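You operate a simulated robot arm through the tools that you are given. There is no shell and no other tool.

Carry out the task below with a simulated robot arm. There is one attempt and no reset: what you move stays moved.

TASK
Shut the furnace door and peephole cover, take the vent stopper out, switch on and set 300 degrees.
Fine: the stopper goes on the furnace top.

Only the result counts: the job must be done as asked and must still hold three seconds after the hand-in. Knocking over, shifting, dropping, spilling or breaking anything else fails it. Lids that push on must go on centred and level and be pressed home; caps that screw on are set level and turned clockwise until they are tight.

THE ROBOT
A 7-joint arm with a two-finger parallel gripper, fixed in place. Base frame: the origin is on the floor under the middle of its stand, x ahead of it, y to its left, z up. Readings come in cm, rad, newtons and seconds.
It reaches about 147.9 cm from its shoulder. Its first joint turns from -2.897 to 2.897 rad. Payload 4.4 kg.
Tool frame: the origin (TCP) lies between the finger pads and is the grasp point; the fingertips stand 2.3 cm ahead of it; z points along the fingers, y is the line along which they close. Largest opening 9.4 cm; finger width 3.8, thickness 1; the body of the gripper, 5.4 by 9.6 cm, starts 3.9 cm behind the TCP.
Orientation is told as [roll, pitch, yaw] about the base's x, y, z axes, in that order, counted from this pose: with the fingers straight down and closing along the base's y, the tool's x points along the base's -x, its y along +y and its z along -z.

THE INTERFACE
- The arm moves only by the tool apply_moves. Its argument "steps" is a list of rows, each an object (a shift or turn left out is 0, a gripper value left out holds the last) with "slide": the shift along the tool's x, y, z in units of 100 mm (1.0 is 100 mm), a list of three; "angular": the turn, a rotation vector about the tool's x, y, z in units of 45 degrees (1.0 is 45 degrees), a list of three; "grip": the gripper command, from -1 (fully open) to 1 (shut), values between in proportion. In form: [{"slide": [x, y, z], "angular": [ax, ay, az], "grip": grip}, ...]. A call has 1 to 20 rows; each row is the pose to reach, as a shift and turn from the pose commanded when the call began, along the tool's axes at that moment. A call with a number of a shift or a turn outside -1 to 1 is refused whole. Each row takes 0.2 s and may step no farther than 5 cm and 0.15 rad from the row before; otherwise, or with a gripper value out of range, the whole call is refused. A pose out of reach is approached as far as the arm can. The call stops where the force on the tool passes 40 N (or 10 N more than at its start, if that is more) or the arm is blocked; 0.2 s more then pass. Each finger travels about 7.2 cm/s and halts on what it meets, pressing with about 28 N; the grip force reading is that of the motor and also rises with nothing between the fingers. The clock runs only during rows and for 0.2 s after the last one: add rows that repeat a pose to give the fingers time. The reply holds the time, the measured pose of the TCP, the force on the tool along the base axes, the opening and the grip force, in the units named above and with some noise, with the torque about the TCP (base axes, N m) and any sound that the robot's microphone picked up.
- Cameras (640 x 400 px; columns grow to the right, rows downward): "scene" is fixed at [4.15, 50.52, 190.46]; the picture's right is [0.11, -0.99, 0.00], its down [-0.75, -0.09, -0.65] and it looks along [0.65, 0.07, -0.76] (base axes); focal length 274 px, centre (320, 200). "wrist" rides on the gripper at [8.6, 1.6, -7.5] in the tool frame; the picture's right is [-0.18, 0.98, 0.00], its down [-0.58, -0.11, -0.81] and it looks along [-0.79, -0.15, 0.59] (tool axes); focal length 243 px, centre (320, 200). There is no depth. A picture from a camera that has moved, and an enlarged one, comes with that camera's place and axes in the base frame and with its lens. The place of the scene camera against the robot may be out by one fixed shift of up to 2.5 cm in any direction.
- grab_frame(camera): a new picture of that camera. No time passes.
- enlarge(camera, box): a new picture of the part [left, top, right, bottom] of that camera's present view, enlarged. No time passes.
- finish_job(): hands the job in; it is judged then, once.

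Nothing tells you positions but the pictures and the camera data. Unless the task says otherwise, let go and move clear before handing in.

The tools are called after "Call:" by a JSON object that holds its "fn" and its "kwargs". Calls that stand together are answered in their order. apply_moves: Moves the arm, as the interface text tells. Its arguments: {"type":"object","properties":{"steps":{"type":"array","items":{"type":"object","properties":{"slide":{"type":"array","items":{"type":"number"}},"angular":{"type":"array","items":{"type":"number"}},"grip":{"type":"number"}}}}},"required":["steps"]} The other tools are called the same way: grab_frame (camera) takes a picture; enlarge (camera, box) takes an enlarged picture of a part of a camera's view; finish_job () hands the job in.

At the start:

```text
time: 0.0
tcp_pos: [57.88, 29.92, 160.54]
tcp_rot: [-0.001, 0.002, -0.001]
wrist_force: [-0.1, -0.1, 0.5]
ft_torque: [0.03, -0.02, -0.01]
finger_gap: 9.39
grip_force: 0.0
```

scene: 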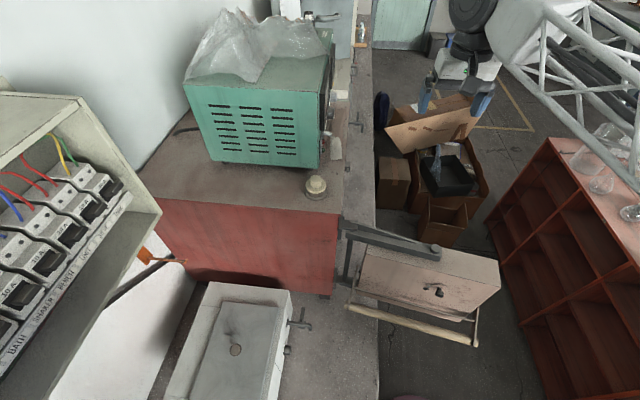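
wrist: 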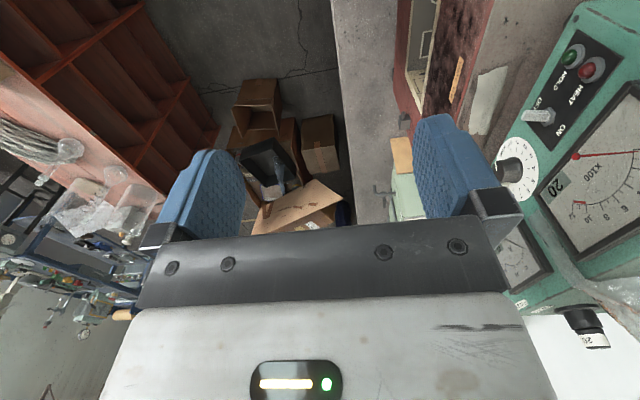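

I see a red furnace with a green control box on top, a stopper-like knob on its top near the front edge, and a door swung open toward the right. I'll take close-ups before moving.

Call:
{"fn": "enlarge", "kwargs": {"camera": "scene", "box": [290, 150, 530, 350]}}

Call:
{"fn": "enlarge", "kwargs": {"camera": "scene", "box": [170, 60, 370, 210]}}

Call:
{"fn": "enlarge", "kwargs": {"camera": "wrist", "box": [380, 0, 640, 200]}}

Call:
{"fn": "enlarge", "kwargs": {"camera": "wrist", "box": [440, 160, 640, 360]}}

```text
2.00 times, centred on (410, 250) of scene
camera zoom: at [4.15, 50.52, 190.46], right [0.11, -0.99, 0.0], down [-0.75, -0.09, -0.65], along [0.65, 0.07, -0.76], focal length 548 px, centre (140, 100)
```

zoom: 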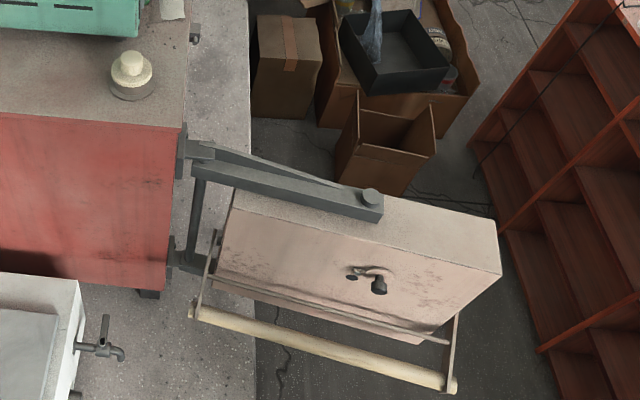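

```text
2.67 times, centred on (270, 135) of scene
camera zoom: at [4.15, 50.52, 190.46], right [0.11, -0.99, 0.0], down [-0.75, -0.09, -0.65], along [0.65, 0.07, -0.76], focal length 731 px, centre (453, 373)
```

zoom: 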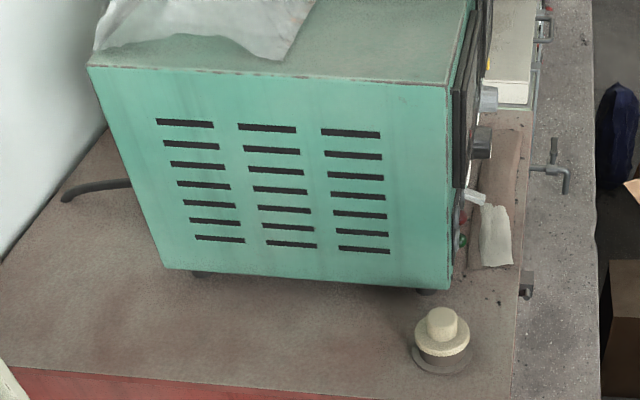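

```text
2.00 times, centred on (510, 100) of wrist
camera zoom: at [49.06, 31.52, 168.09], right [0.18, 0.98, 0.0], down [0.58, -0.11, 0.81], along [0.79, -0.15, -0.59], focal length 485 px, centre (-60, 400)
```

zoom: 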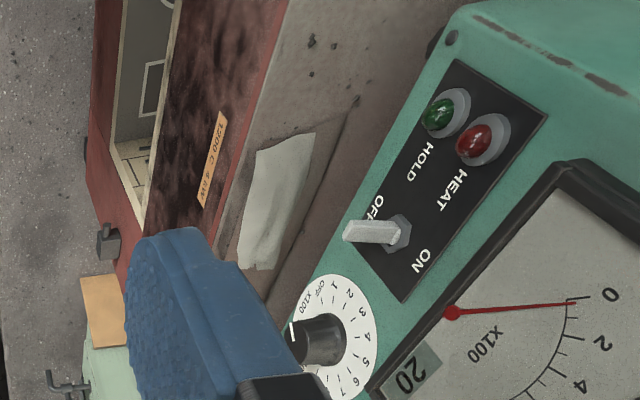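

```text
2.00 times, centred on (540, 260) of wrist
camera zoom: at [49.06, 31.52, 168.09], right [0.18, 0.98, 0.0], down [0.58, -0.11, 0.81], along [0.79, -0.15, -0.59], focal length 485 px, centre (-120, 80)
```

zoom: 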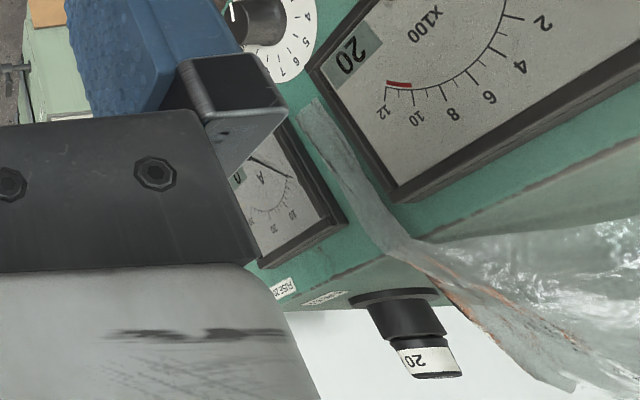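

The toggle triangulates to about (73, 56, 140), with the control panel facing -y. Next I'll yaw the gripper so the wrist camera faces the furnace front.

Call:
{"fn": "apply_moves", "kwargs": {"steps": [{"angular": [0, 0, -0.18], "grip": -1}, {"angular": [0, 0, -0.36]}, {"angular": [0, 0, -0.54]}, {"angular": [0, 0, -0.72]}, {"angular": [0, 0, -0.9]}, {"angular": [0, 0, -1.0]}]}}

Call:
{"fn": "apply_moves", "kwargs": {"steps": [{"angular": [0, 0, -0.18], "grip": -1}, {"angular": [0, 0, -0.36]}, {"angular": [0, 0, -0.54]}, {"angular": [0, 0, -0.72]}, {"angular": [0, 0, -0.9]}, {"angular": [0, 0, -1.0]}, {"angular": [0, 0, -1.0]}]}}

Call:
{"fn": "grab_frame", "kwargs": {"camera": "wrist"}}

Call:
{"fn": "grab_frame", "kwargs": {"camera": "scene"}}

```text
time: 1.4
tcp_pos: [57.75, 29.77, 160.6]
tcp_rot: [0.001, 0.0, 0.788]
wrist_force: [-0.4, 0.1, -0.1]
ft_torque: [-0.01, -0.03, 0.01]
finger_gap: 9.42
grip_force: 0.0
```

```text
time: 3.0
tcp_pos: [57.8, 29.79, 160.57]
tcp_rot: [0.002, -0.001, 1.574]
wrist_force: [0.3, -0.5, -0.7]
ft_torque: [-0.02, 0.0, 0.03]
finger_gap: 9.41
grip_force: 0.1
```

```text
taken
camera wrist: at [56.13, 21.19, 168.06], right [-0.98, 0.18, 0.0], down [0.11, 0.58, 0.81], along [0.15, 0.79, -0.59], focal length 243 px, centre (320, 200)
```

wrist: 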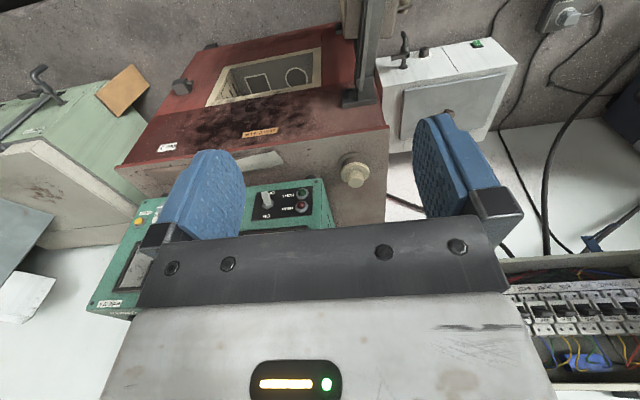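

```text
taken
```

scene: 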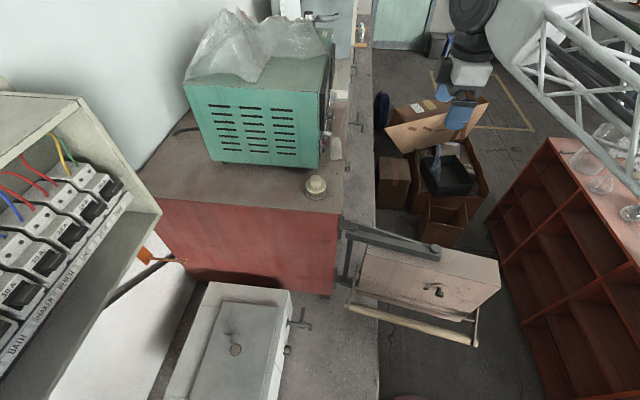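

The front face and stopper are now in view (the picture is upside down). I'll zoom in to triangulate.

Call:
{"fn": "enlarge", "kwargs": {"camera": "wrist", "box": [100, 20, 420, 220]}}

Call:
{"fn": "enlarge", "kwargs": {"camera": "wrist", "box": [300, 0, 460, 100]}}

Call:
{"fn": "enlarge", "kwargs": {"camera": "wrist", "box": [220, 130, 420, 255]}}

```text
2.00 times, centred on (260, 120) of wrist
camera zoom: at [56.13, 21.19, 168.06], right [-0.98, 0.18, 0.0], down [0.11, 0.58, 0.81], along [0.15, 0.79, -0.59], focal length 485 px, centre (440, 360)
```

zoom: 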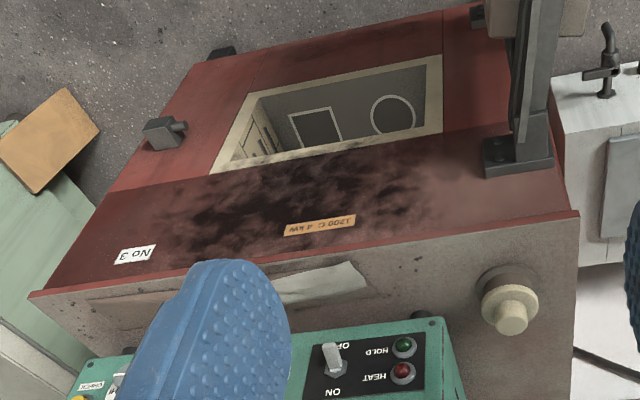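

```text
4.00 times, centred on (380, 50) of wrist
camera zoom: at [56.13, 21.19, 168.06], right [-0.98, 0.18, 0.0], down [0.11, 0.58, 0.81], along [0.15, 0.79, -0.59], focal length 970 px, centre (80, 800)
```

zoom: 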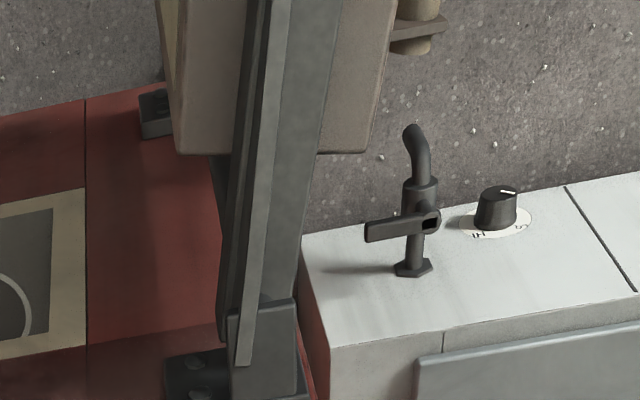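

```text
3.20 times, centred on (320, 192) of wrist
camera zoom: at [56.13, 21.19, 168.06], right [-0.98, 0.18, 0.0], down [0.11, 0.58, 0.81], along [0.15, 0.79, -0.59], focal length 776 px, centre (320, 224)
```

zoom: 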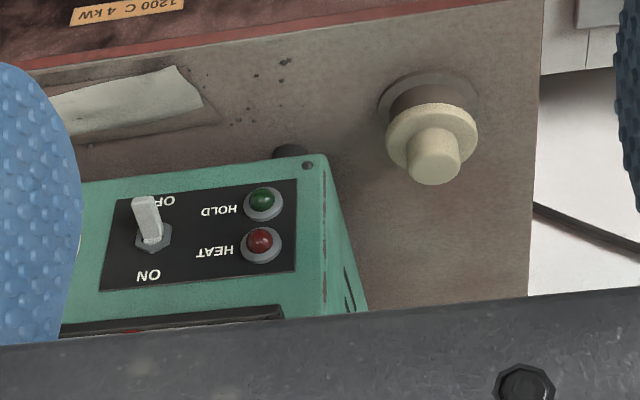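

Furnace top is near z=133 and its front face near y=49, with the hinge around (53, 48, 122). I'll zoom in on the door in the scene view.

Call:
{"fn": "enlarge", "kwargs": {"camera": "scene", "box": [330, 205, 510, 355]}}

Call:
{"fn": "enlarge", "kwargs": {"camera": "scene", "box": [400, 260, 480, 320]}}

Call:
{"fn": "enlarge", "kwargs": {"camera": "scene", "box": [290, 140, 360, 210]}}

```text
2.67 times, centred on (420, 280) of scene
camera zoom: at [4.15, 50.52, 190.46], right [0.11, -0.99, 0.0], down [-0.75, -0.09, -0.65], along [0.65, 0.07, -0.76], focal length 731 px, centre (53, -13)
```

zoom: 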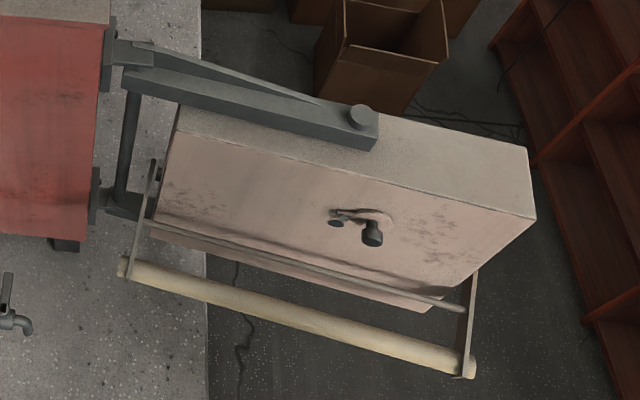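

```text
6.67 times, centred on (440, 290) of scene
camera zoom: at [4.15, 50.52, 190.46], right [0.11, -0.99, 0.0], down [-0.75, -0.09, -0.65], along [0.65, 0.07, -0.76], focal length 1827 px, centre (-480, -400)
```

zoom: 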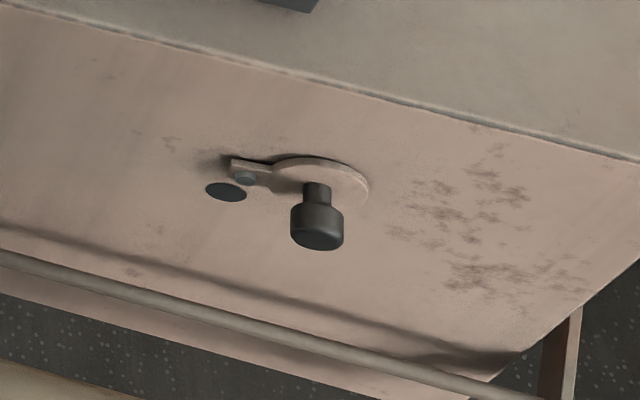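

```text
5.71 times, centred on (325, 175) of scene
camera zoom: at [4.15, 50.52, 190.46], right [0.11, -0.99, 0.0], down [-0.75, -0.09, -0.65], along [0.65, 0.07, -0.76], focal length 1566 px, centre (291, 343)
```

zoom: 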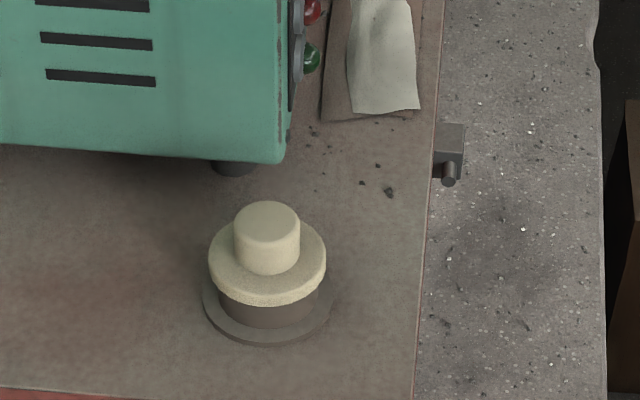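

The cover on the door's outer face is a pivoting disc with a black knob. I'll yaw the gripper back and retreat toward -x to look straight at that face.

Call:
{"fn": "apply_moves", "kwargs": {"steps": [{"slide": [0.08, 0.17, 0.08], "angular": [0, 0, 0.18]}, {"slide": [0.16, 0.34, 0.16], "angular": [0, 0, 0.36]}, {"slide": [0.25, 0.5, 0.25], "angular": [0, 0, 0.54]}, {"slide": [0.33, 0.67, 0.33], "angular": [0, 0, 0.72]}, {"slide": [0.42, 0.84, 0.42], "angular": [0, 0, 0.9]}, {"slide": [0.5, 1.0, 0.5], "angular": [0, 0, 1.0]}]}}

Call:
{"fn": "apply_moves", "kwargs": {"steps": [{"slide": [0.12, 0.12, 0], "angular": [0, 0, 0.18]}, {"slide": [0.24, 0.24, 0], "angular": [0, 0, 0.36]}, {"slide": [0.36, 0.36, 0], "angular": [0, 0, 0.54]}, {"slide": [0.48, 0.48, 0], "angular": [0, 0, 0.72]}, {"slide": [0.6, 0.6, 0], "angular": [0, 0, 0.9]}, {"slide": [0.707, 0.707, 0], "angular": [0, 0, 1.0]}]}}

Call:
{"fn": "apply_moves", "kwargs": {"steps": [{"slide": [0.3, -0.2, 0.3]}, {"slide": [0.6, -0.4, 0.6]}, {"slide": [0.9, -0.6, 0.9]}, {"slide": [1.0, -0.8, 1.0]}]}}

Call:
{"fn": "grab_frame", "kwargs": {"camera": "wrist"}}

Call:
{"fn": "grab_frame", "kwargs": {"camera": "scene"}}

```text
time: 4.4
tcp_pos: [47.79, 24.77, 155.52]
tcp_rot: [0.002, -0.001, 0.783]
wrist_force: [0.0, -0.7, -0.1]
ft_torque: [0.03, -0.01, 0.03]
finger_gap: 9.4
grip_force: 0.1
```

```text
time: 5.8
tcp_pos: [37.79, 24.86, 155.59]
tcp_rot: [0.0, 0.0, -0.002]
wrist_force: [0.3, -1.2, 0.3]
ft_torque: [0.0, 0.01, 0.0]
finger_gap: 9.4
grip_force: 0.0
```

```text
time: 6.8
tcp_pos: [27.7, 16.78, 145.42]
tcp_rot: [0.0, 0.002, 0.0]
wrist_force: [0.5, 0.3, 0.3]
ft_torque: [-0.02, 0.01, -0.04]
finger_gap: 9.39
grip_force: 0.2
```

```text
taken
camera wrist: at [19.01, 18.61, 152.92], right [0.18, 0.98, 0.0], down [0.58, -0.11, 0.81], along [0.79, -0.15, -0.59], focal length 243 px, centre (320, 200)
```

wrist: 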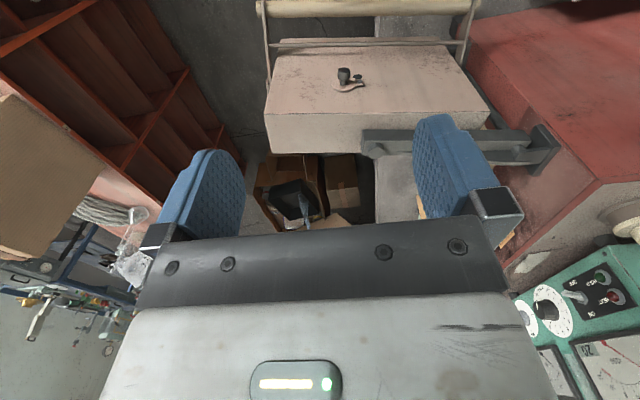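

```text
taken
```

scene: 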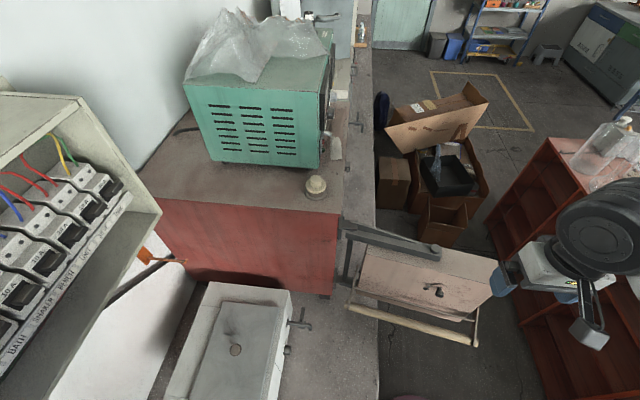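

The door face is now in the wrist view. I'll zoom in on the peephole, handle and hinge.

Call:
{"fn": "enlarge", "kwargs": {"camera": "wrist", "box": [240, 0, 560, 200]}}

Call:
{"fn": "enlarge", "kwargs": {"camera": "wrist", "box": [300, 50, 400, 112]}}

Call:
{"fn": "enlarge", "kwargs": {"camera": "wrist", "box": [420, 60, 580, 200]}}

```text
2.00 times, centred on (400, 100) of wrist
camera zoom: at [19.01, 18.61, 152.92], right [0.18, 0.98, 0.0], down [0.58, -0.11, 0.81], along [0.79, -0.15, -0.59], focal length 485 px, centre (160, 400)
```

zoom: 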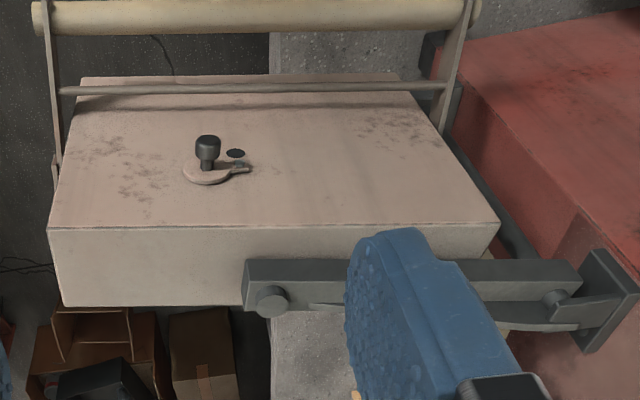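

```text
6.40 times, centred on (350, 81) of wrist
camera zoom: at [19.01, 18.61, 152.92], right [0.18, 0.98, 0.0], down [0.58, -0.11, 0.81], along [0.79, -0.15, -0.59], focal length 1553 px, centre (128, 962)
```

zoom: 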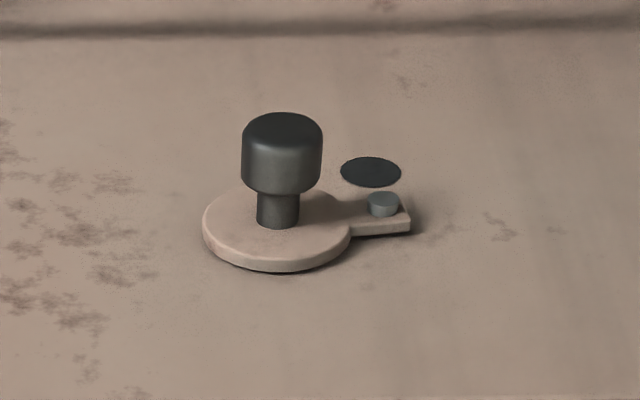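

```text
2.86 times, centred on (500, 130) of wrist
camera zoom: at [19.01, 18.61, 152.92], right [0.18, 0.98, 0.0], down [0.58, -0.11, 0.81], along [0.79, -0.15, -0.59], focal length 693 px, centre (-194, 400)
```

zoom: 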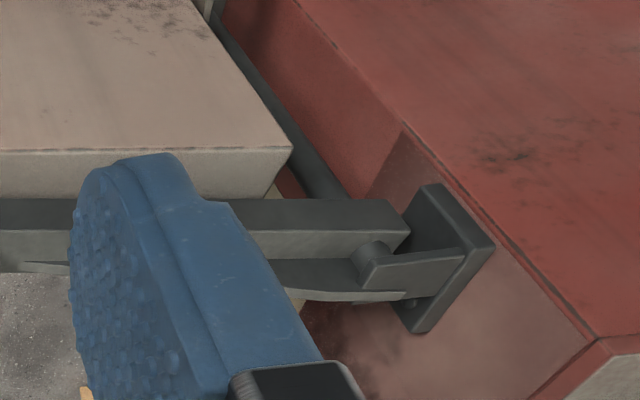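

The door's outer face runs from about (46.5, 41) to (39.8, 5.6), with its top at z≈118.7. The hinge axis is near (52.5, 46.4). The peephole is about 3 cm below the cover pivot, with the cover swung sideways. I'll close the gripper, come down just outside the face near its free end, and push it shut along the arc.

Call:
{"fn": "apply_moves", "kwargs": {"steps": [{"slide": [-0.3, -0.13, 0.3], "angular": [0, 0, 0.08], "grip": 1}, {"slide": [-0.6, -0.26, 0.6], "angular": [0, 0, 0.16]}, {"slide": [-0.9, -0.4, 0.9], "angular": [0, 0, 0.238]}, {"slide": [-0.92, -0.41, 1.0], "angular": [0, 0, 0.238]}, {"slide": [-0.92, -0.41, 1.0], "angular": [0, 0, 0.238]}]}}

Call:
{"fn": "grab_frame", "kwargs": {"camera": "wrist"}}

Call:
{"fn": "grab_frame", "kwargs": {"camera": "scene"}}

```text
time: 8.0
tcp_pos: [37.13, 12.81, 135.63]
tcp_rot: [-0.001, 0.0, -0.187]
wrist_force: [-0.4, -0.2, 0.2]
ft_torque: [0.0, 0.01, 0.02]
finger_gap: 0.0
grip_force: 27.8
```

```text
taken
camera wrist: at [28.79, 16.04, 143.09], right [0.36, 0.93, 0.0], down [0.55, -0.22, 0.81], along [0.75, -0.29, -0.59], focal length 243 px, centre (320, 200)
```

wrist: 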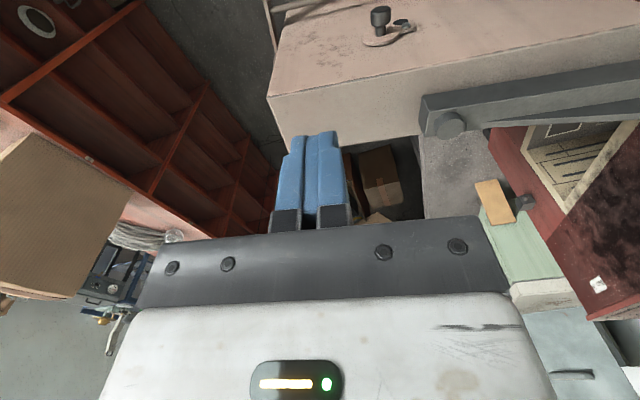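

```text
taken
```

scene: 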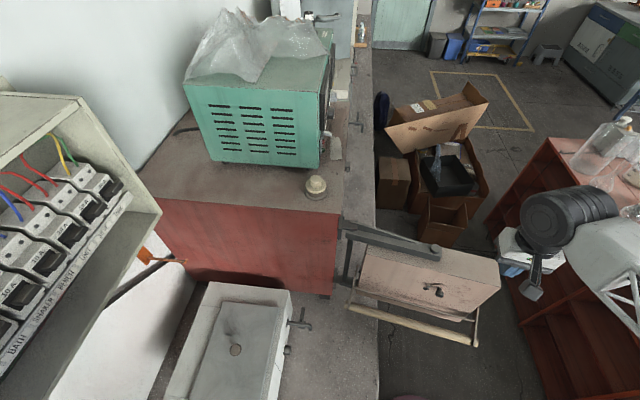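

My estimate of the face holds up in this closer view, leaving about 2 cm clearance. Descending to z≈116.

Call:
{"fn": "apply_moves", "kwargs": {"steps": [{"slide": [0, 0, 0.3]}, {"slide": [0, 0, 0.6]}, {"slide": [0, 0, 0.9]}, {"slide": [0, 0, 1.0]}]}}

Call:
{"fn": "apply_moves", "kwargs": {"steps": [{"slide": [0, 0, 0.3]}, {"slide": [0, 0, 0.6]}, {"slide": [0, 0, 0.9]}, {"slide": [0, 0, 0.95]}]}}

Call:
{"fn": "grab_frame", "kwargs": {"camera": "wrist"}}

Call:
{"fn": "grab_frame", "kwargs": {"camera": "scene"}}

```text
time: 9.0
tcp_pos: [37.02, 12.67, 125.59]
tcp_rot: [-0.002, 0.001, -0.188]
wrist_force: [-0.4, 0.2, 0.1]
ft_torque: [0.02, -0.03, 0.01]
finger_gap: 0.01
grip_force: 28.0
```

```text
time: 10.0
tcp_pos: [37.13, 12.51, 116.04]
tcp_rot: [0.0, 0.0, -0.187]
wrist_force: [-0.1, 0.1, -0.3]
ft_torque: [-0.02, 0.0, 0.0]
finger_gap: 0.01
grip_force: 27.8
```

```text
taken
camera wrist: at [28.87, 15.83, 123.54], right [0.36, 0.93, 0.0], down [0.55, -0.22, 0.81], along [0.75, -0.29, -0.59], focal length 243 px, centre (320, 200)
```

wrist: 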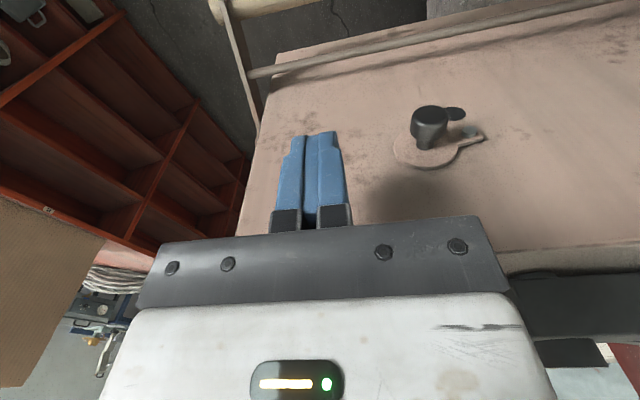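

```text
taken
```

scene: 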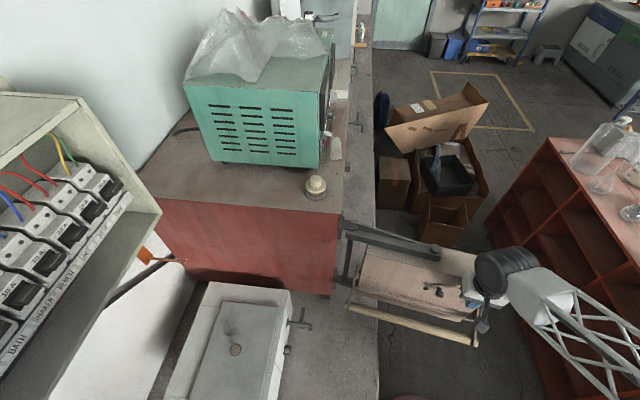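

The fingers are just outside the face, clear of the cover knob and handle. Pushing in gently to make contact and start the swing.

Call:
{"fn": "apply_moves", "kwargs": {"steps": [{"slide": [-0.07, 0, 0]}, {"slide": [-0.14, 0, 0]}, {"slide": [-0.21, 0, 0]}, {"slide": [-0.4, -0.03, 0], "angular": [0, 0, -0.0667]}, {"slide": [-0.59, -0.05, 0], "angular": [0, 0, -0.1333]}]}}

Call:
{"fn": "grab_frame", "kwargs": {"camera": "scene"}}

Call:
{"fn": "grab_frame", "kwargs": {"camera": "wrist"}}

```text
time: 11.2
tcp_pos: [42.8, 11.05, 116.03]
tcp_rot: [0.0, -0.001, -0.081]
wrist_force: [0.1, -0.5, 0.2]
ft_torque: [0.01, 0.0, 0.02]
finger_gap: 0.0
grip_force: 28.0
```

```text
taken
```

scene: 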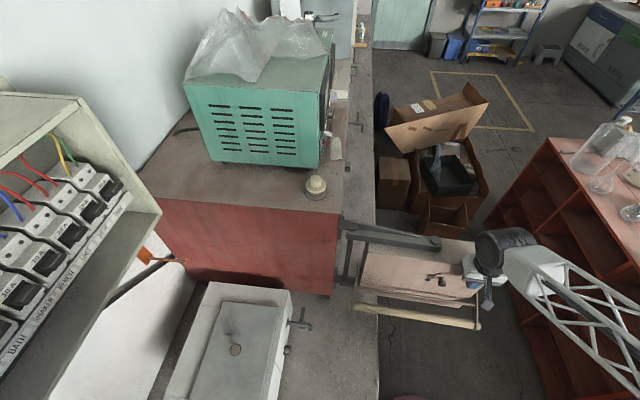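

```text
taken
camera wrist: at [34.21, 13.45, 123.49], right [0.26, 0.96, 0.0], down [0.57, -0.16, 0.81], along [0.78, -0.21, -0.59], focal length 243 px, centre (320, 200)
```

wrist: 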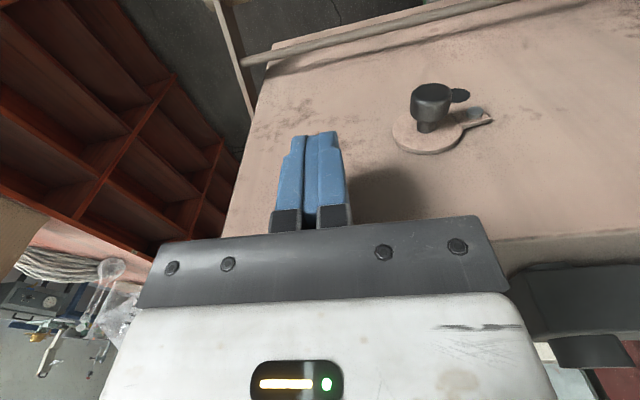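

The door is swinging with negligible force. I'll continue along the arc.

Call:
{"fn": "apply_moves", "kwargs": {"steps": [{"slide": [-0.189, -0.031, 0], "angular": [0, 0, -0.0667]}, {"slide": [-0.38, -0.051, 0], "angular": [0, 0, -0.1333]}, {"slide": [-0.572, -0.062, 0], "angular": [0, 0, -0.2]}, {"slide": [-0.763, -0.063, 0], "angular": [0, 0, -0.2667]}, {"slide": [-0.955, -0.053, 0], "angular": [0, 0, -0.3333]}]}}

Call:
{"fn": "apply_moves", "kwargs": {"steps": [{"slide": [-0.189, -0.031, 0], "angular": [0, 0, -0.0667]}, {"slide": [-0.38, -0.051, 0], "angular": [0, 0, -0.1333]}, {"slide": [-0.572, -0.062, 0], "angular": [0, 0, -0.2]}, {"slide": [-0.763, -0.063, 0], "angular": [0, 0, -0.2667]}, {"slide": [-0.955, -0.053, 0], "angular": [0, 0, -0.3333]}]}}

Call:
{"fn": "grab_frame", "kwargs": {"camera": "scene"}}

Call:
{"fn": "grab_frame", "kwargs": {"camera": "wrist"}}

```text
time: 12.4
tcp_pos: [52.39, 9.81, 116.02]
tcp_rot: [0.0, 0.0, 0.179]
wrist_force: [-0.7, 0.3, -0.1]
ft_torque: [-0.02, -0.04, 0.0]
finger_gap: 0.01
grip_force: 28.4
```

```text
time: 13.6
tcp_pos: [61.61, 10.94, 116.21]
tcp_rot: [-0.001, 0.001, 0.443]
wrist_force: [-0.1, 0.7, 0.0]
ft_torque: [0.02, 0.01, 0.02]
finger_gap: 0.0
grip_force: 28.0
```

```text
taken
```

scene: 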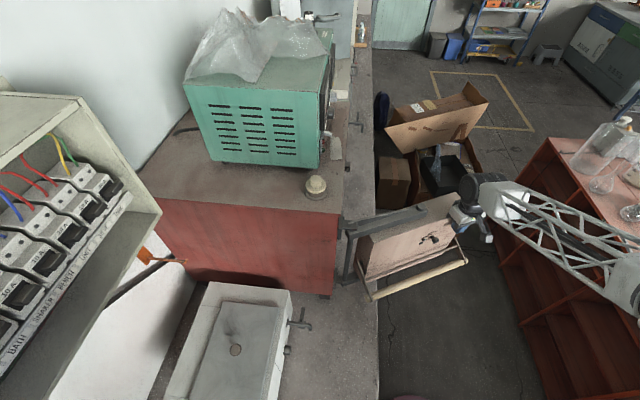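

```text
taken
camera wrist: at [53.12, 8.8, 123.63], right [-0.25, 0.97, 0.0], down [0.57, 0.15, 0.81], along [0.78, 0.21, -0.59], focal length 243 px, centre (320, 200)
```

wrist: 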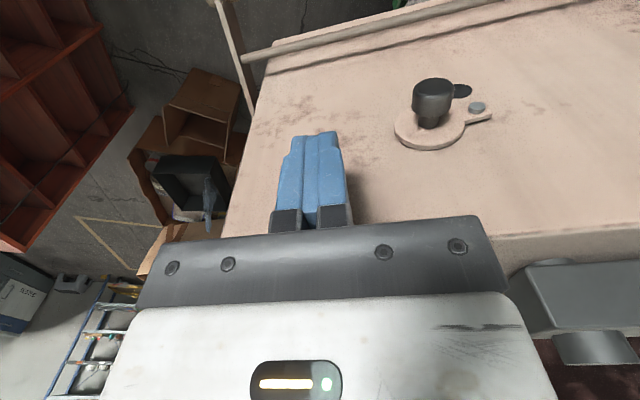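

Tracking matches the predicted arc exactly. I'll keep going.

Call:
{"fn": "apply_moves", "kwargs": {"steps": [{"slide": [-0.189, -0.031, 0], "angular": [0, 0, -0.0667]}, {"slide": [-0.38, -0.051, 0], "angular": [0, 0, -0.1333]}, {"slide": [-0.572, -0.062, 0], "angular": [0, 0, -0.2]}, {"slide": [-0.763, -0.063, 0], "angular": [0, 0, -0.2667]}, {"slide": [-0.955, -0.053, 0], "angular": [0, 0, -0.3333]}]}}

Call:
{"fn": "apply_moves", "kwargs": {"steps": [{"slide": [-0.189, -0.031, 0], "angular": [0, 0, -0.0667]}, {"slide": [-0.38, -0.051, 0], "angular": [0, 0, -0.1333]}, {"slide": [-0.572, -0.062, 0], "angular": [0, 0, -0.2]}, {"slide": [-0.763, -0.063, 0], "angular": [0, 0, -0.2667]}, {"slide": [-0.955, -0.053, 0], "angular": [0, 0, -0.3333]}]}}

Call:
{"fn": "grab_frame", "kwargs": {"camera": "scene"}}

Call:
{"fn": "grab_frame", "kwargs": {"camera": "wrist"}}

```text
time: 14.8
tcp_pos: [70.5, 14.73, 115.98]
tcp_rot: [-0.001, 0.001, 0.703]
wrist_force: [-0.4, 0.2, 0.7]
ft_torque: [0.03, 0.0, 0.03]
finger_gap: 0.02
grip_force: 27.8
```

```text
time: 16.0
tcp_pos: [78.16, 20.27, 116.0]
tcp_rot: [0.0, 0.0, 0.967]
wrist_force: [0.1, -0.1, 0.9]
ft_torque: [-0.01, -0.01, 0.0]
finger_gap: 0.0
grip_force: 27.9
```

```text
taken
```

scene: 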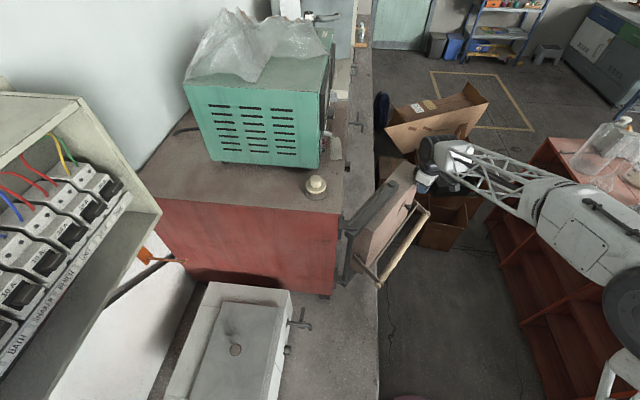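

```text
taken
camera wrist: at [71.81, 14.17, 123.56], right [-0.7, 0.71, 0.0], down [0.42, 0.42, 0.81], along [0.57, 0.57, -0.59], focal length 243 px, centre (320, 200)
```

wrist: 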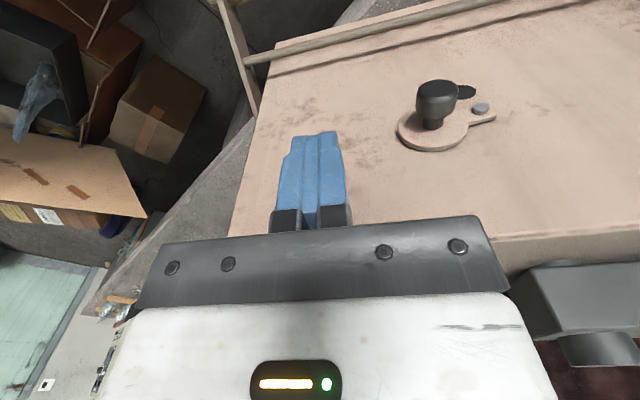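

About 35° to go. Continuing the push.

Call:
{"fn": "apply_moves", "kwargs": {"steps": [{"slide": [-0.189, -0.031, 0], "angular": [0, 0, -0.0667]}, {"slide": [-0.38, -0.051, 0], "angular": [0, 0, -0.1333]}, {"slide": [-0.572, -0.062, 0], "angular": [0, 0, -0.2]}, {"slide": [-0.763, -0.063, 0], "angular": [0, 0, -0.2667]}, {"slide": [-0.955, -0.053, 0], "angular": [0, 0, -0.3333]}]}}

Call:
{"fn": "apply_moves", "kwargs": {"steps": [{"slide": [-0.095, -0.016, 0], "angular": [0, 0, -0.0333]}, {"slide": [-0.189, -0.031, 0], "angular": [0, 0, -0.0667]}, {"slide": [-0.285, -0.042, 0], "angular": [0, 0, -0.1]}, {"slide": [-0.38, -0.051, 0], "angular": [0, 0, -0.1333]}, {"slide": [-0.476, -0.057, 0], "angular": [0, 0, -0.1667]}, {"slide": [-0.572, -0.062, 0], "angular": [0, 0, -0.2]}, {"slide": [-0.667, -0.063, 0], "angular": [0, 0, -0.2333]}, {"slide": [-0.763, -0.063, 0], "angular": [0, 0, -0.2667]}, {"slide": [-0.859, -0.059, 0], "angular": [0, 0, -0.3]}, {"slide": [-0.955, -0.053, 0], "angular": [0, 0, -0.3333]}]}}

Call:
{"fn": "grab_frame", "kwargs": {"camera": "scene"}}

Call:
{"fn": "grab_frame", "kwargs": {"camera": "wrist"}}

```text
time: 17.2
tcp_pos: [83.94, 27.99, 116.21]
tcp_rot: [-0.001, 0.0, 1.227]
wrist_force: [0.2, -0.1, 1.0]
ft_torque: [-0.03, -0.01, 0.0]
finger_gap: 0.0
grip_force: 28.1
```

```text
time: 19.4
tcp_pos: [87.78, 36.7, 116.13]
tcp_rot: [0.002, -0.001, 1.49]
wrist_force: [1.2, 0.4, -0.4]
ft_torque: [-0.02, 0.01, 0.0]
finger_gap: 0.01
grip_force: 28.0
```

```text
taken
```

scene: 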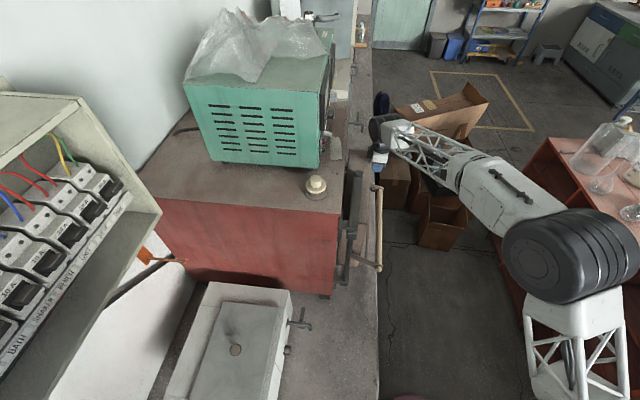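

```text
taken
camera wrist: at [85.35, 28.29, 123.53], right [-0.96, 0.26, 0.0], down [0.16, 0.57, 0.81], along [0.21, 0.78, -0.59], focal length 243 px, centre (320, 200)
```

wrist: 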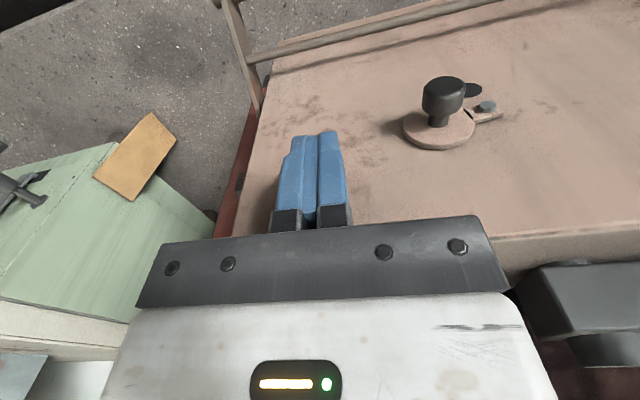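

Under 5° remains. I'll take the last bit in small steps until it seats.

Call:
{"fn": "apply_moves", "kwargs": {"steps": [{"slide": [-0.063, -0.011, 0], "angular": [0, 0, -0.0222]}, {"slide": [-0.126, -0.022, 0], "angular": [0, 0, -0.0444]}, {"slide": [-0.189, -0.031, 0], "angular": [0, 0, -0.0667]}, {"slide": [-0.253, -0.038, 0], "angular": [0, 0, -0.0889]}, {"slide": [-0.3, -0.044, 0], "angular": [0, 0, -0.1]}, {"slide": [-0.34, -0.044, 0], "angular": [0, 0, -0.1]}, {"slide": [-0.38, -0.044, 0], "angular": [0, 0, -0.1]}, {"slide": [-0.42, -0.044, 0], "angular": [0, 0, -0.1]}]}}

Call:
{"fn": "grab_frame", "kwargs": {"camera": "scene"}}

Call:
{"fn": "grab_frame", "kwargs": {"camera": "wrist"}}

```text
time: 20.5
tcp_pos: [88.35, 38.93, 116.08]
tcp_rot: [0.0, 0.001, 1.559]
wrist_force: [-5.2, -16.7, 0.7]
ft_torque: [0.38, -0.1, 0.3]
finger_gap: 0.0
grip_force: 28.0
stopped in row 5: the force on the tool passed its limit at 52 N (the readings are from after the stop); the commanded pose is now the measured one
```

```text
taken
```

scene: 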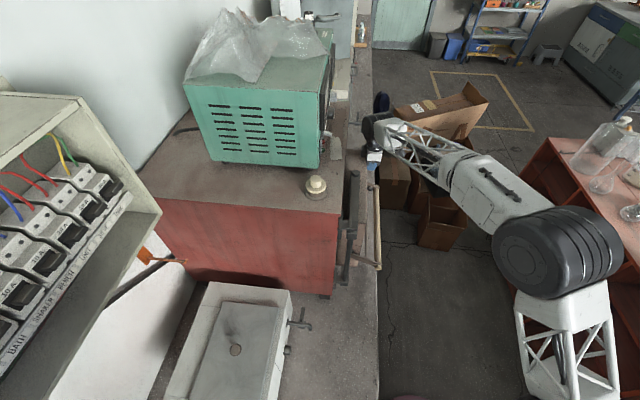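

```text
taken
camera wrist: at [86.61, 30.44, 123.57], right [-0.98, 0.2, 0.0], down [0.12, 0.58, 0.8], along [0.16, 0.79, -0.59], focal length 243 px, centre (320, 200)
```

wrist: 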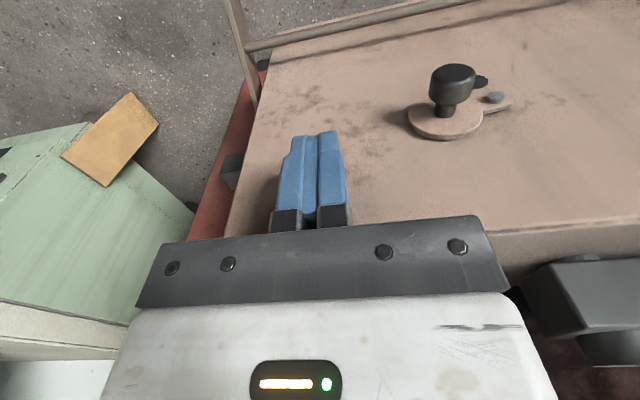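

It stopped firmly at about where closed should be. I'll back off and look at the seam between door and furnace.

Call:
{"fn": "apply_moves", "kwargs": {"steps": [{"slide": [0.15, 0, 0]}, {"slide": [0.4, 0, 0]}, {"slide": [0.7, 0, -0.3]}, {"slide": [0.9, 0, -0.7]}, {"slide": [1.0, 0, -1.0]}]}}

Call:
{"fn": "grab_frame", "kwargs": {"camera": "wrist"}}

Call:
{"fn": "enlarge", "kwargs": {"camera": "scene", "box": [310, 120, 410, 290]}}

```text
time: 21.7
tcp_pos: [88.47, 29.01, 126.15]
tcp_rot: [0.002, 0.002, 1.558]
wrist_force: [0.4, 0.0, -0.7]
ft_torque: [-0.02, 0.02, 0.0]
finger_gap: 0.01
grip_force: 28.1
```

```text
taken
camera wrist: at [86.55, 20.52, 133.6], right [-0.98, 0.2, 0.0], down [0.12, 0.58, 0.8], along [0.16, 0.79, -0.59], focal length 243 px, centre (320, 200)
```

wrist: 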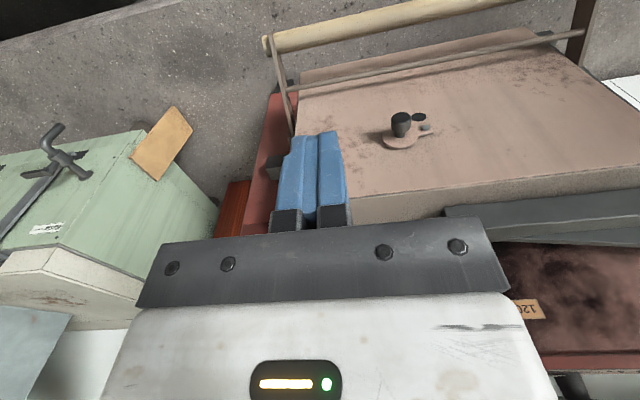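

```text
2.35 times, centred on (360, 205) of scene
camera zoom: at [4.15, 50.52, 190.46], right [0.11, -0.99, 0.0], down [-0.75, -0.09, -0.65], along [0.65, 0.07, -0.76], focal length 645 px, centre (226, 188)
```

zoom: 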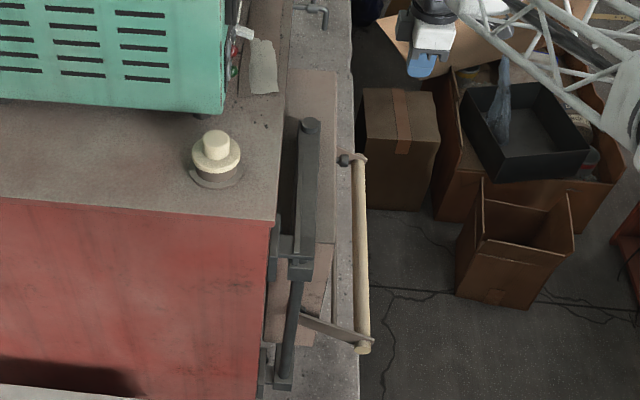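

I'll raise the gripper for a better look at the seam from above.

Call:
{"fn": "apply_moves", "kwargs": {"steps": [{"slide": [0.0, -0.2, -0.4]}, {"slide": [0.0, -0.4, -0.8]}, {"slide": [0.0, -0.6, -1.0]}, {"slide": [0, -0.9, -1.0]}]}}

Call:
{"fn": "apply_moves", "kwargs": {"steps": [{"slide": [0.0, 0, -0.4]}, {"slide": [0.0, 0, -0.8]}, {"slide": [0.0, 0, -1.0]}]}}

Call:
{"fn": "grab_frame", "kwargs": {"camera": "wrist"}}

Call:
{"fn": "enlarge", "kwargs": {"camera": "wrist", "box": [320, 20, 640, 220]}}

```text
time: 22.7
tcp_pos: [97.31, 29.05, 136.37]
tcp_rot: [-0.001, 0.001, 1.559]
wrist_force: [-0.4, 0.2, 0.5]
ft_torque: [0.03, 0.0, 0.01]
finger_gap: 0.0
grip_force: 28.0
```

```text
time: 23.5
tcp_pos: [97.09, 28.98, 146.08]
tcp_rot: [-0.001, 0.002, 1.559]
wrist_force: [0.0, -0.4, -0.2]
ft_torque: [-0.05, -0.01, -0.02]
finger_gap: 0.0
grip_force: 28.0
```

```text
taken
camera wrist: at [95.33, 20.5, 153.69], right [-0.98, 0.2, 0.0], down [0.12, 0.58, 0.81], along [0.16, 0.79, -0.59], focal length 243 px, centre (320, 200)
```

wrist: 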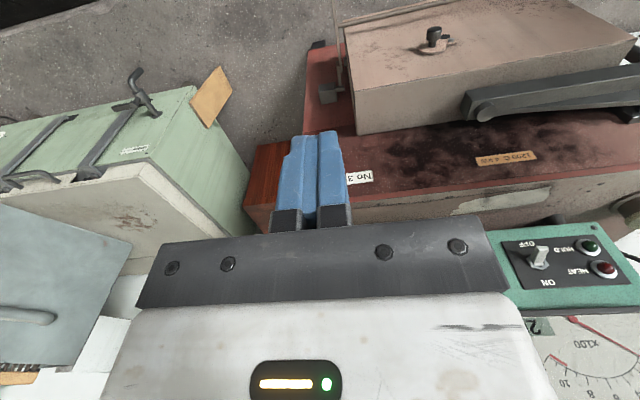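

```text
2.00 times, centred on (480, 120) of wrist
camera zoom: at [95.33, 20.5, 153.69], right [-0.98, 0.2, 0.0], down [0.12, 0.58, 0.81], along [0.16, 0.79, -0.59], focal length 485 px, centre (0, 360)
```

zoom: 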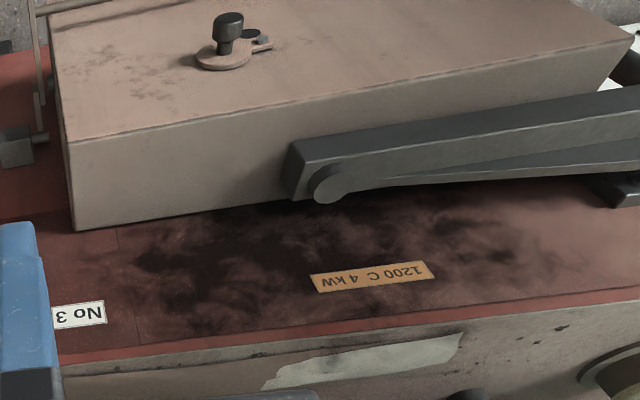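

The door's back edge lies along y≈49.5, parallel to the front face, so it looks flush. I'll check the catch at the free end.

Call:
{"fn": "enlarge", "kwargs": {"camera": "wrist", "box": [300, 20, 380, 130]}}

Call:
{"fn": "enlarge", "kwargs": {"camera": "scene", "box": [320, 160, 400, 290]}}

```text
3.64 times, centred on (340, 75) of wrist
camera zoom: at [95.33, 20.5, 153.69], right [-0.98, 0.2, 0.0], down [0.12, 0.58, 0.81], along [0.16, 0.79, -0.59], focal length 882 px, centre (247, 654)
```

zoom: 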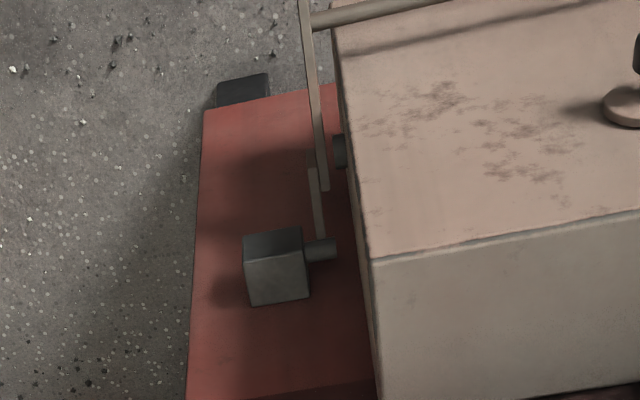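

```text
3.08 times, centred on (360, 225) of scene
camera zoom: at [4.15, 50.52, 190.46], right [0.11, -0.99, 0.0], down [-0.75, -0.09, -0.65], along [0.65, 0.07, -0.76], focal length 843 px, centre (197, 123)
```

zoom: 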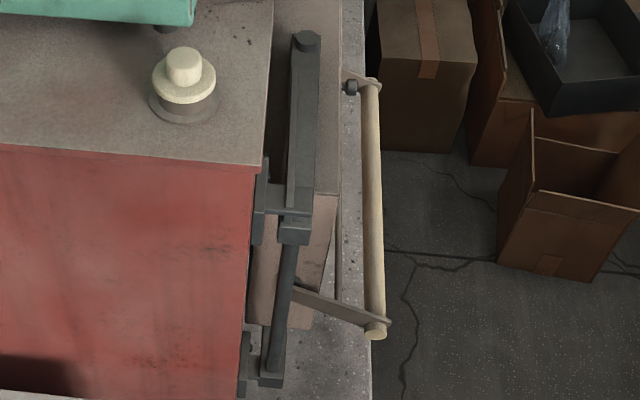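

There's a catch block with a pin beside the door and what looks like a hook arm on the handle bracket. I'll look at that end from the +x side.

Call:
{"fn": "apply_moves", "kwargs": {"steps": [{"slide": [0.05, -0.09, 0.18], "angular": [0, 0, -0.18]}, {"slide": [0.1, -0.18, 0.36], "angular": [0, 0, -0.36]}, {"slide": [0.15, -0.27, 0.54], "angular": [0, 0, -0.54]}, {"slide": [0.2, -0.36, 0.72], "angular": [0, 0, -0.72]}, {"slide": [0.25, -0.45, 0.9], "angular": [0, 0, -0.9]}, {"slide": [0.3, -0.5, 1.0], "angular": [0, 0, -1.0]}]}}

Call:
{"fn": "apply_moves", "kwargs": {"steps": [{"slide": [0, 0, 0.4]}, {"slide": [0, 0, 0.8]}, {"slide": [0, 0, 1.0]}, {"slide": [0, 0, 1.0]}]}}

Call:
{"fn": "grab_frame", "kwargs": {"camera": "wrist"}}

Call:
{"fn": "grab_frame", "kwargs": {"camera": "scene"}}

```text
time: 24.9
tcp_pos: [102.36, 25.88, 136.0]
tcp_rot: [0.001, 0.001, 2.347]
wrist_force: [-1.2, 0.3, 0.2]
ft_torque: [0.0, 0.01, -0.01]
finger_gap: 0.01
grip_force: 28.3
```

```text
time: 25.9
tcp_pos: [102.35, 25.96, 125.93]
tcp_rot: [0.0, 0.0, 2.343]
wrist_force: [0.4, 0.4, -0.9]
ft_torque: [-0.02, 0.0, 0.03]
finger_gap: 0.02
grip_force: 27.7
```

```text
taken
camera wrist: at [107.08, 18.68, 133.35], right [-0.83, -0.55, 0.0], down [-0.33, 0.49, 0.81], along [-0.45, 0.67, -0.59], focal length 243 px, centre (320, 200)
```

wrist: 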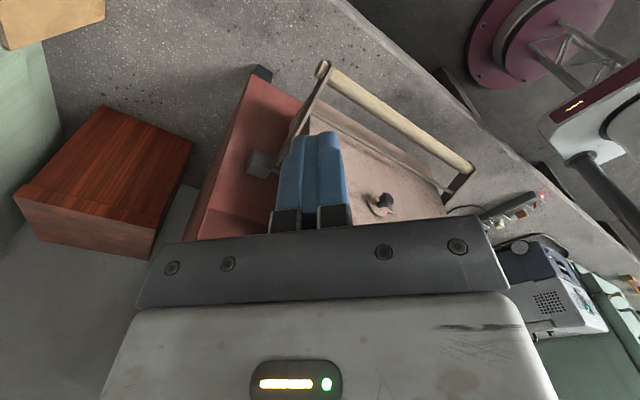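

```text
taken
```

scene: 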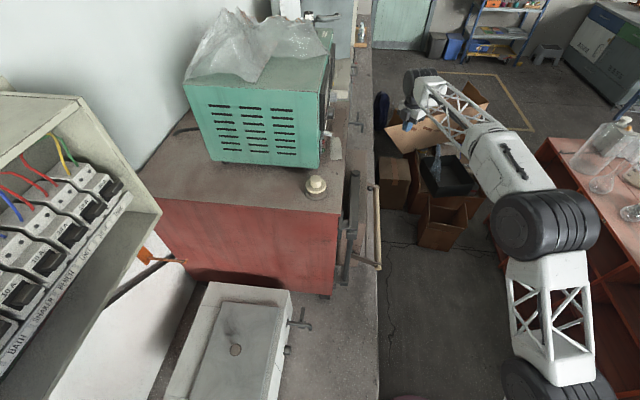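

Call:
{"fn": "enlarge", "kwargs": {"camera": "wrist", "box": [200, 50, 360, 190]}}

Call:
{"fn": "enlarge", "kwargs": {"camera": "wrist", "box": [300, 50, 500, 220]}}

```text
2.86 times, centred on (280, 120) of wrist
camera zoom: at [107.08, 18.68, 133.35], right [-0.83, -0.55, 0.0], down [-0.33, 0.49, 0.81], along [-0.45, 0.67, -0.59], focal length 693 px, centre (434, 429)
```

zoom: 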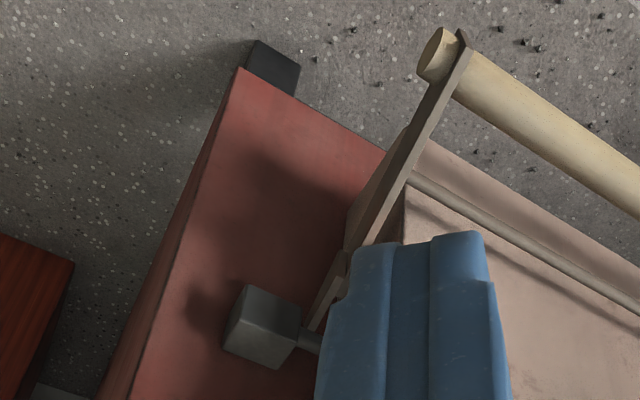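

```text
2.35 times, centred on (400, 135) of wrist
camera zoom: at [107.08, 18.68, 133.35], right [-0.83, -0.55, 0.0], down [-0.33, 0.49, 0.81], along [-0.45, 0.67, -0.59], focal length 571 px, centre (132, 353)
```

zoom: 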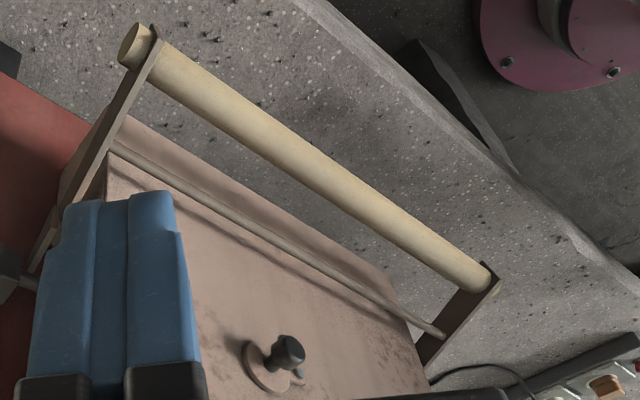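

Call:
{"fn": "apply_moves", "kwargs": {"steps": [{"slide": [0, 0.3, 0.3]}, {"slide": [0, 0.6, 0.6]}, {"slide": [0, 0.7, 1.0]}, {"slide": [0, 0.7, 1.0]}]}}

Call:
{"fn": "grab_frame", "kwargs": {"camera": "wrist"}}

Call:
{"fn": "enlarge", "kwargs": {"camera": "wrist", "box": [120, 20, 300, 160]}}

```text
time: 26.9
tcp_pos: [97.38, 20.85, 116.01]
tcp_rot: [0.001, -0.001, 2.343]
wrist_force: [1.1, 1.6, 0.7]
ft_torque: [-0.01, -0.02, 0.0]
finger_gap: 0.01
grip_force: 27.6
```

```text
taken
camera wrist: at [102.13, 13.52, 123.51], right [-0.83, -0.55, 0.0], down [-0.33, 0.49, 0.81], along [-0.45, 0.67, -0.59], focal length 243 px, centre (320, 200)
```

wrist: 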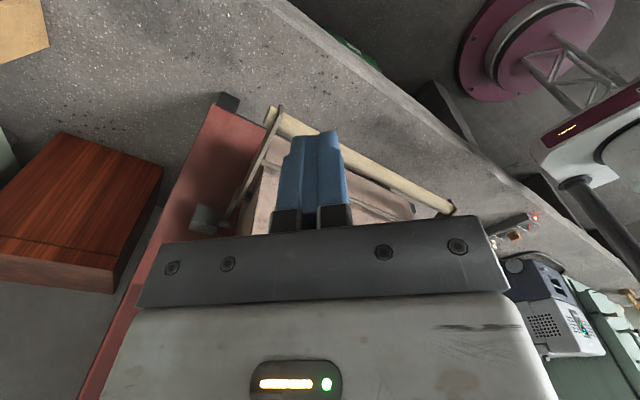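

```text
2.86 times, centred on (210, 90) of wrist
camera zoom: at [102.13, 13.52, 123.51], right [-0.83, -0.55, 0.0], down [-0.33, 0.49, 0.81], along [-0.45, 0.67, -0.59], focal length 693 px, centre (634, 514)
```

zoom: 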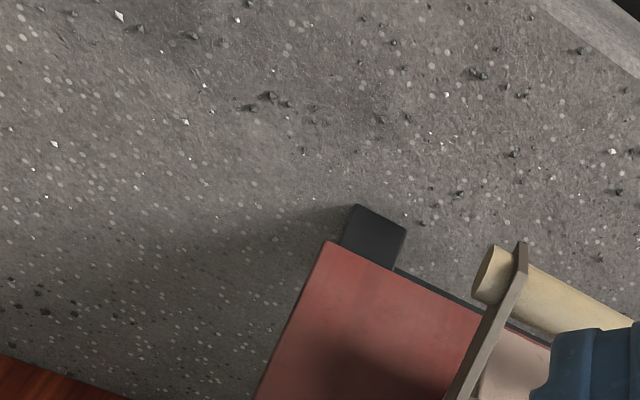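

Call:
{"fn": "enlarge", "kwargs": {"camera": "wrist", "box": [180, 90, 300, 240]}}

```text
2.67 times, centred on (240, 165) of wrist
camera zoom: at [102.13, 13.52, 123.51], right [-0.83, -0.55, 0.0], down [-0.33, 0.49, 0.81], along [-0.45, 0.67, -0.59], focal length 647 px, centre (533, 293)
```

zoom: 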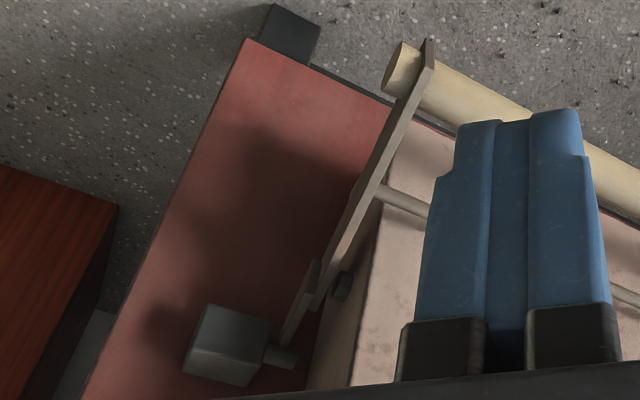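

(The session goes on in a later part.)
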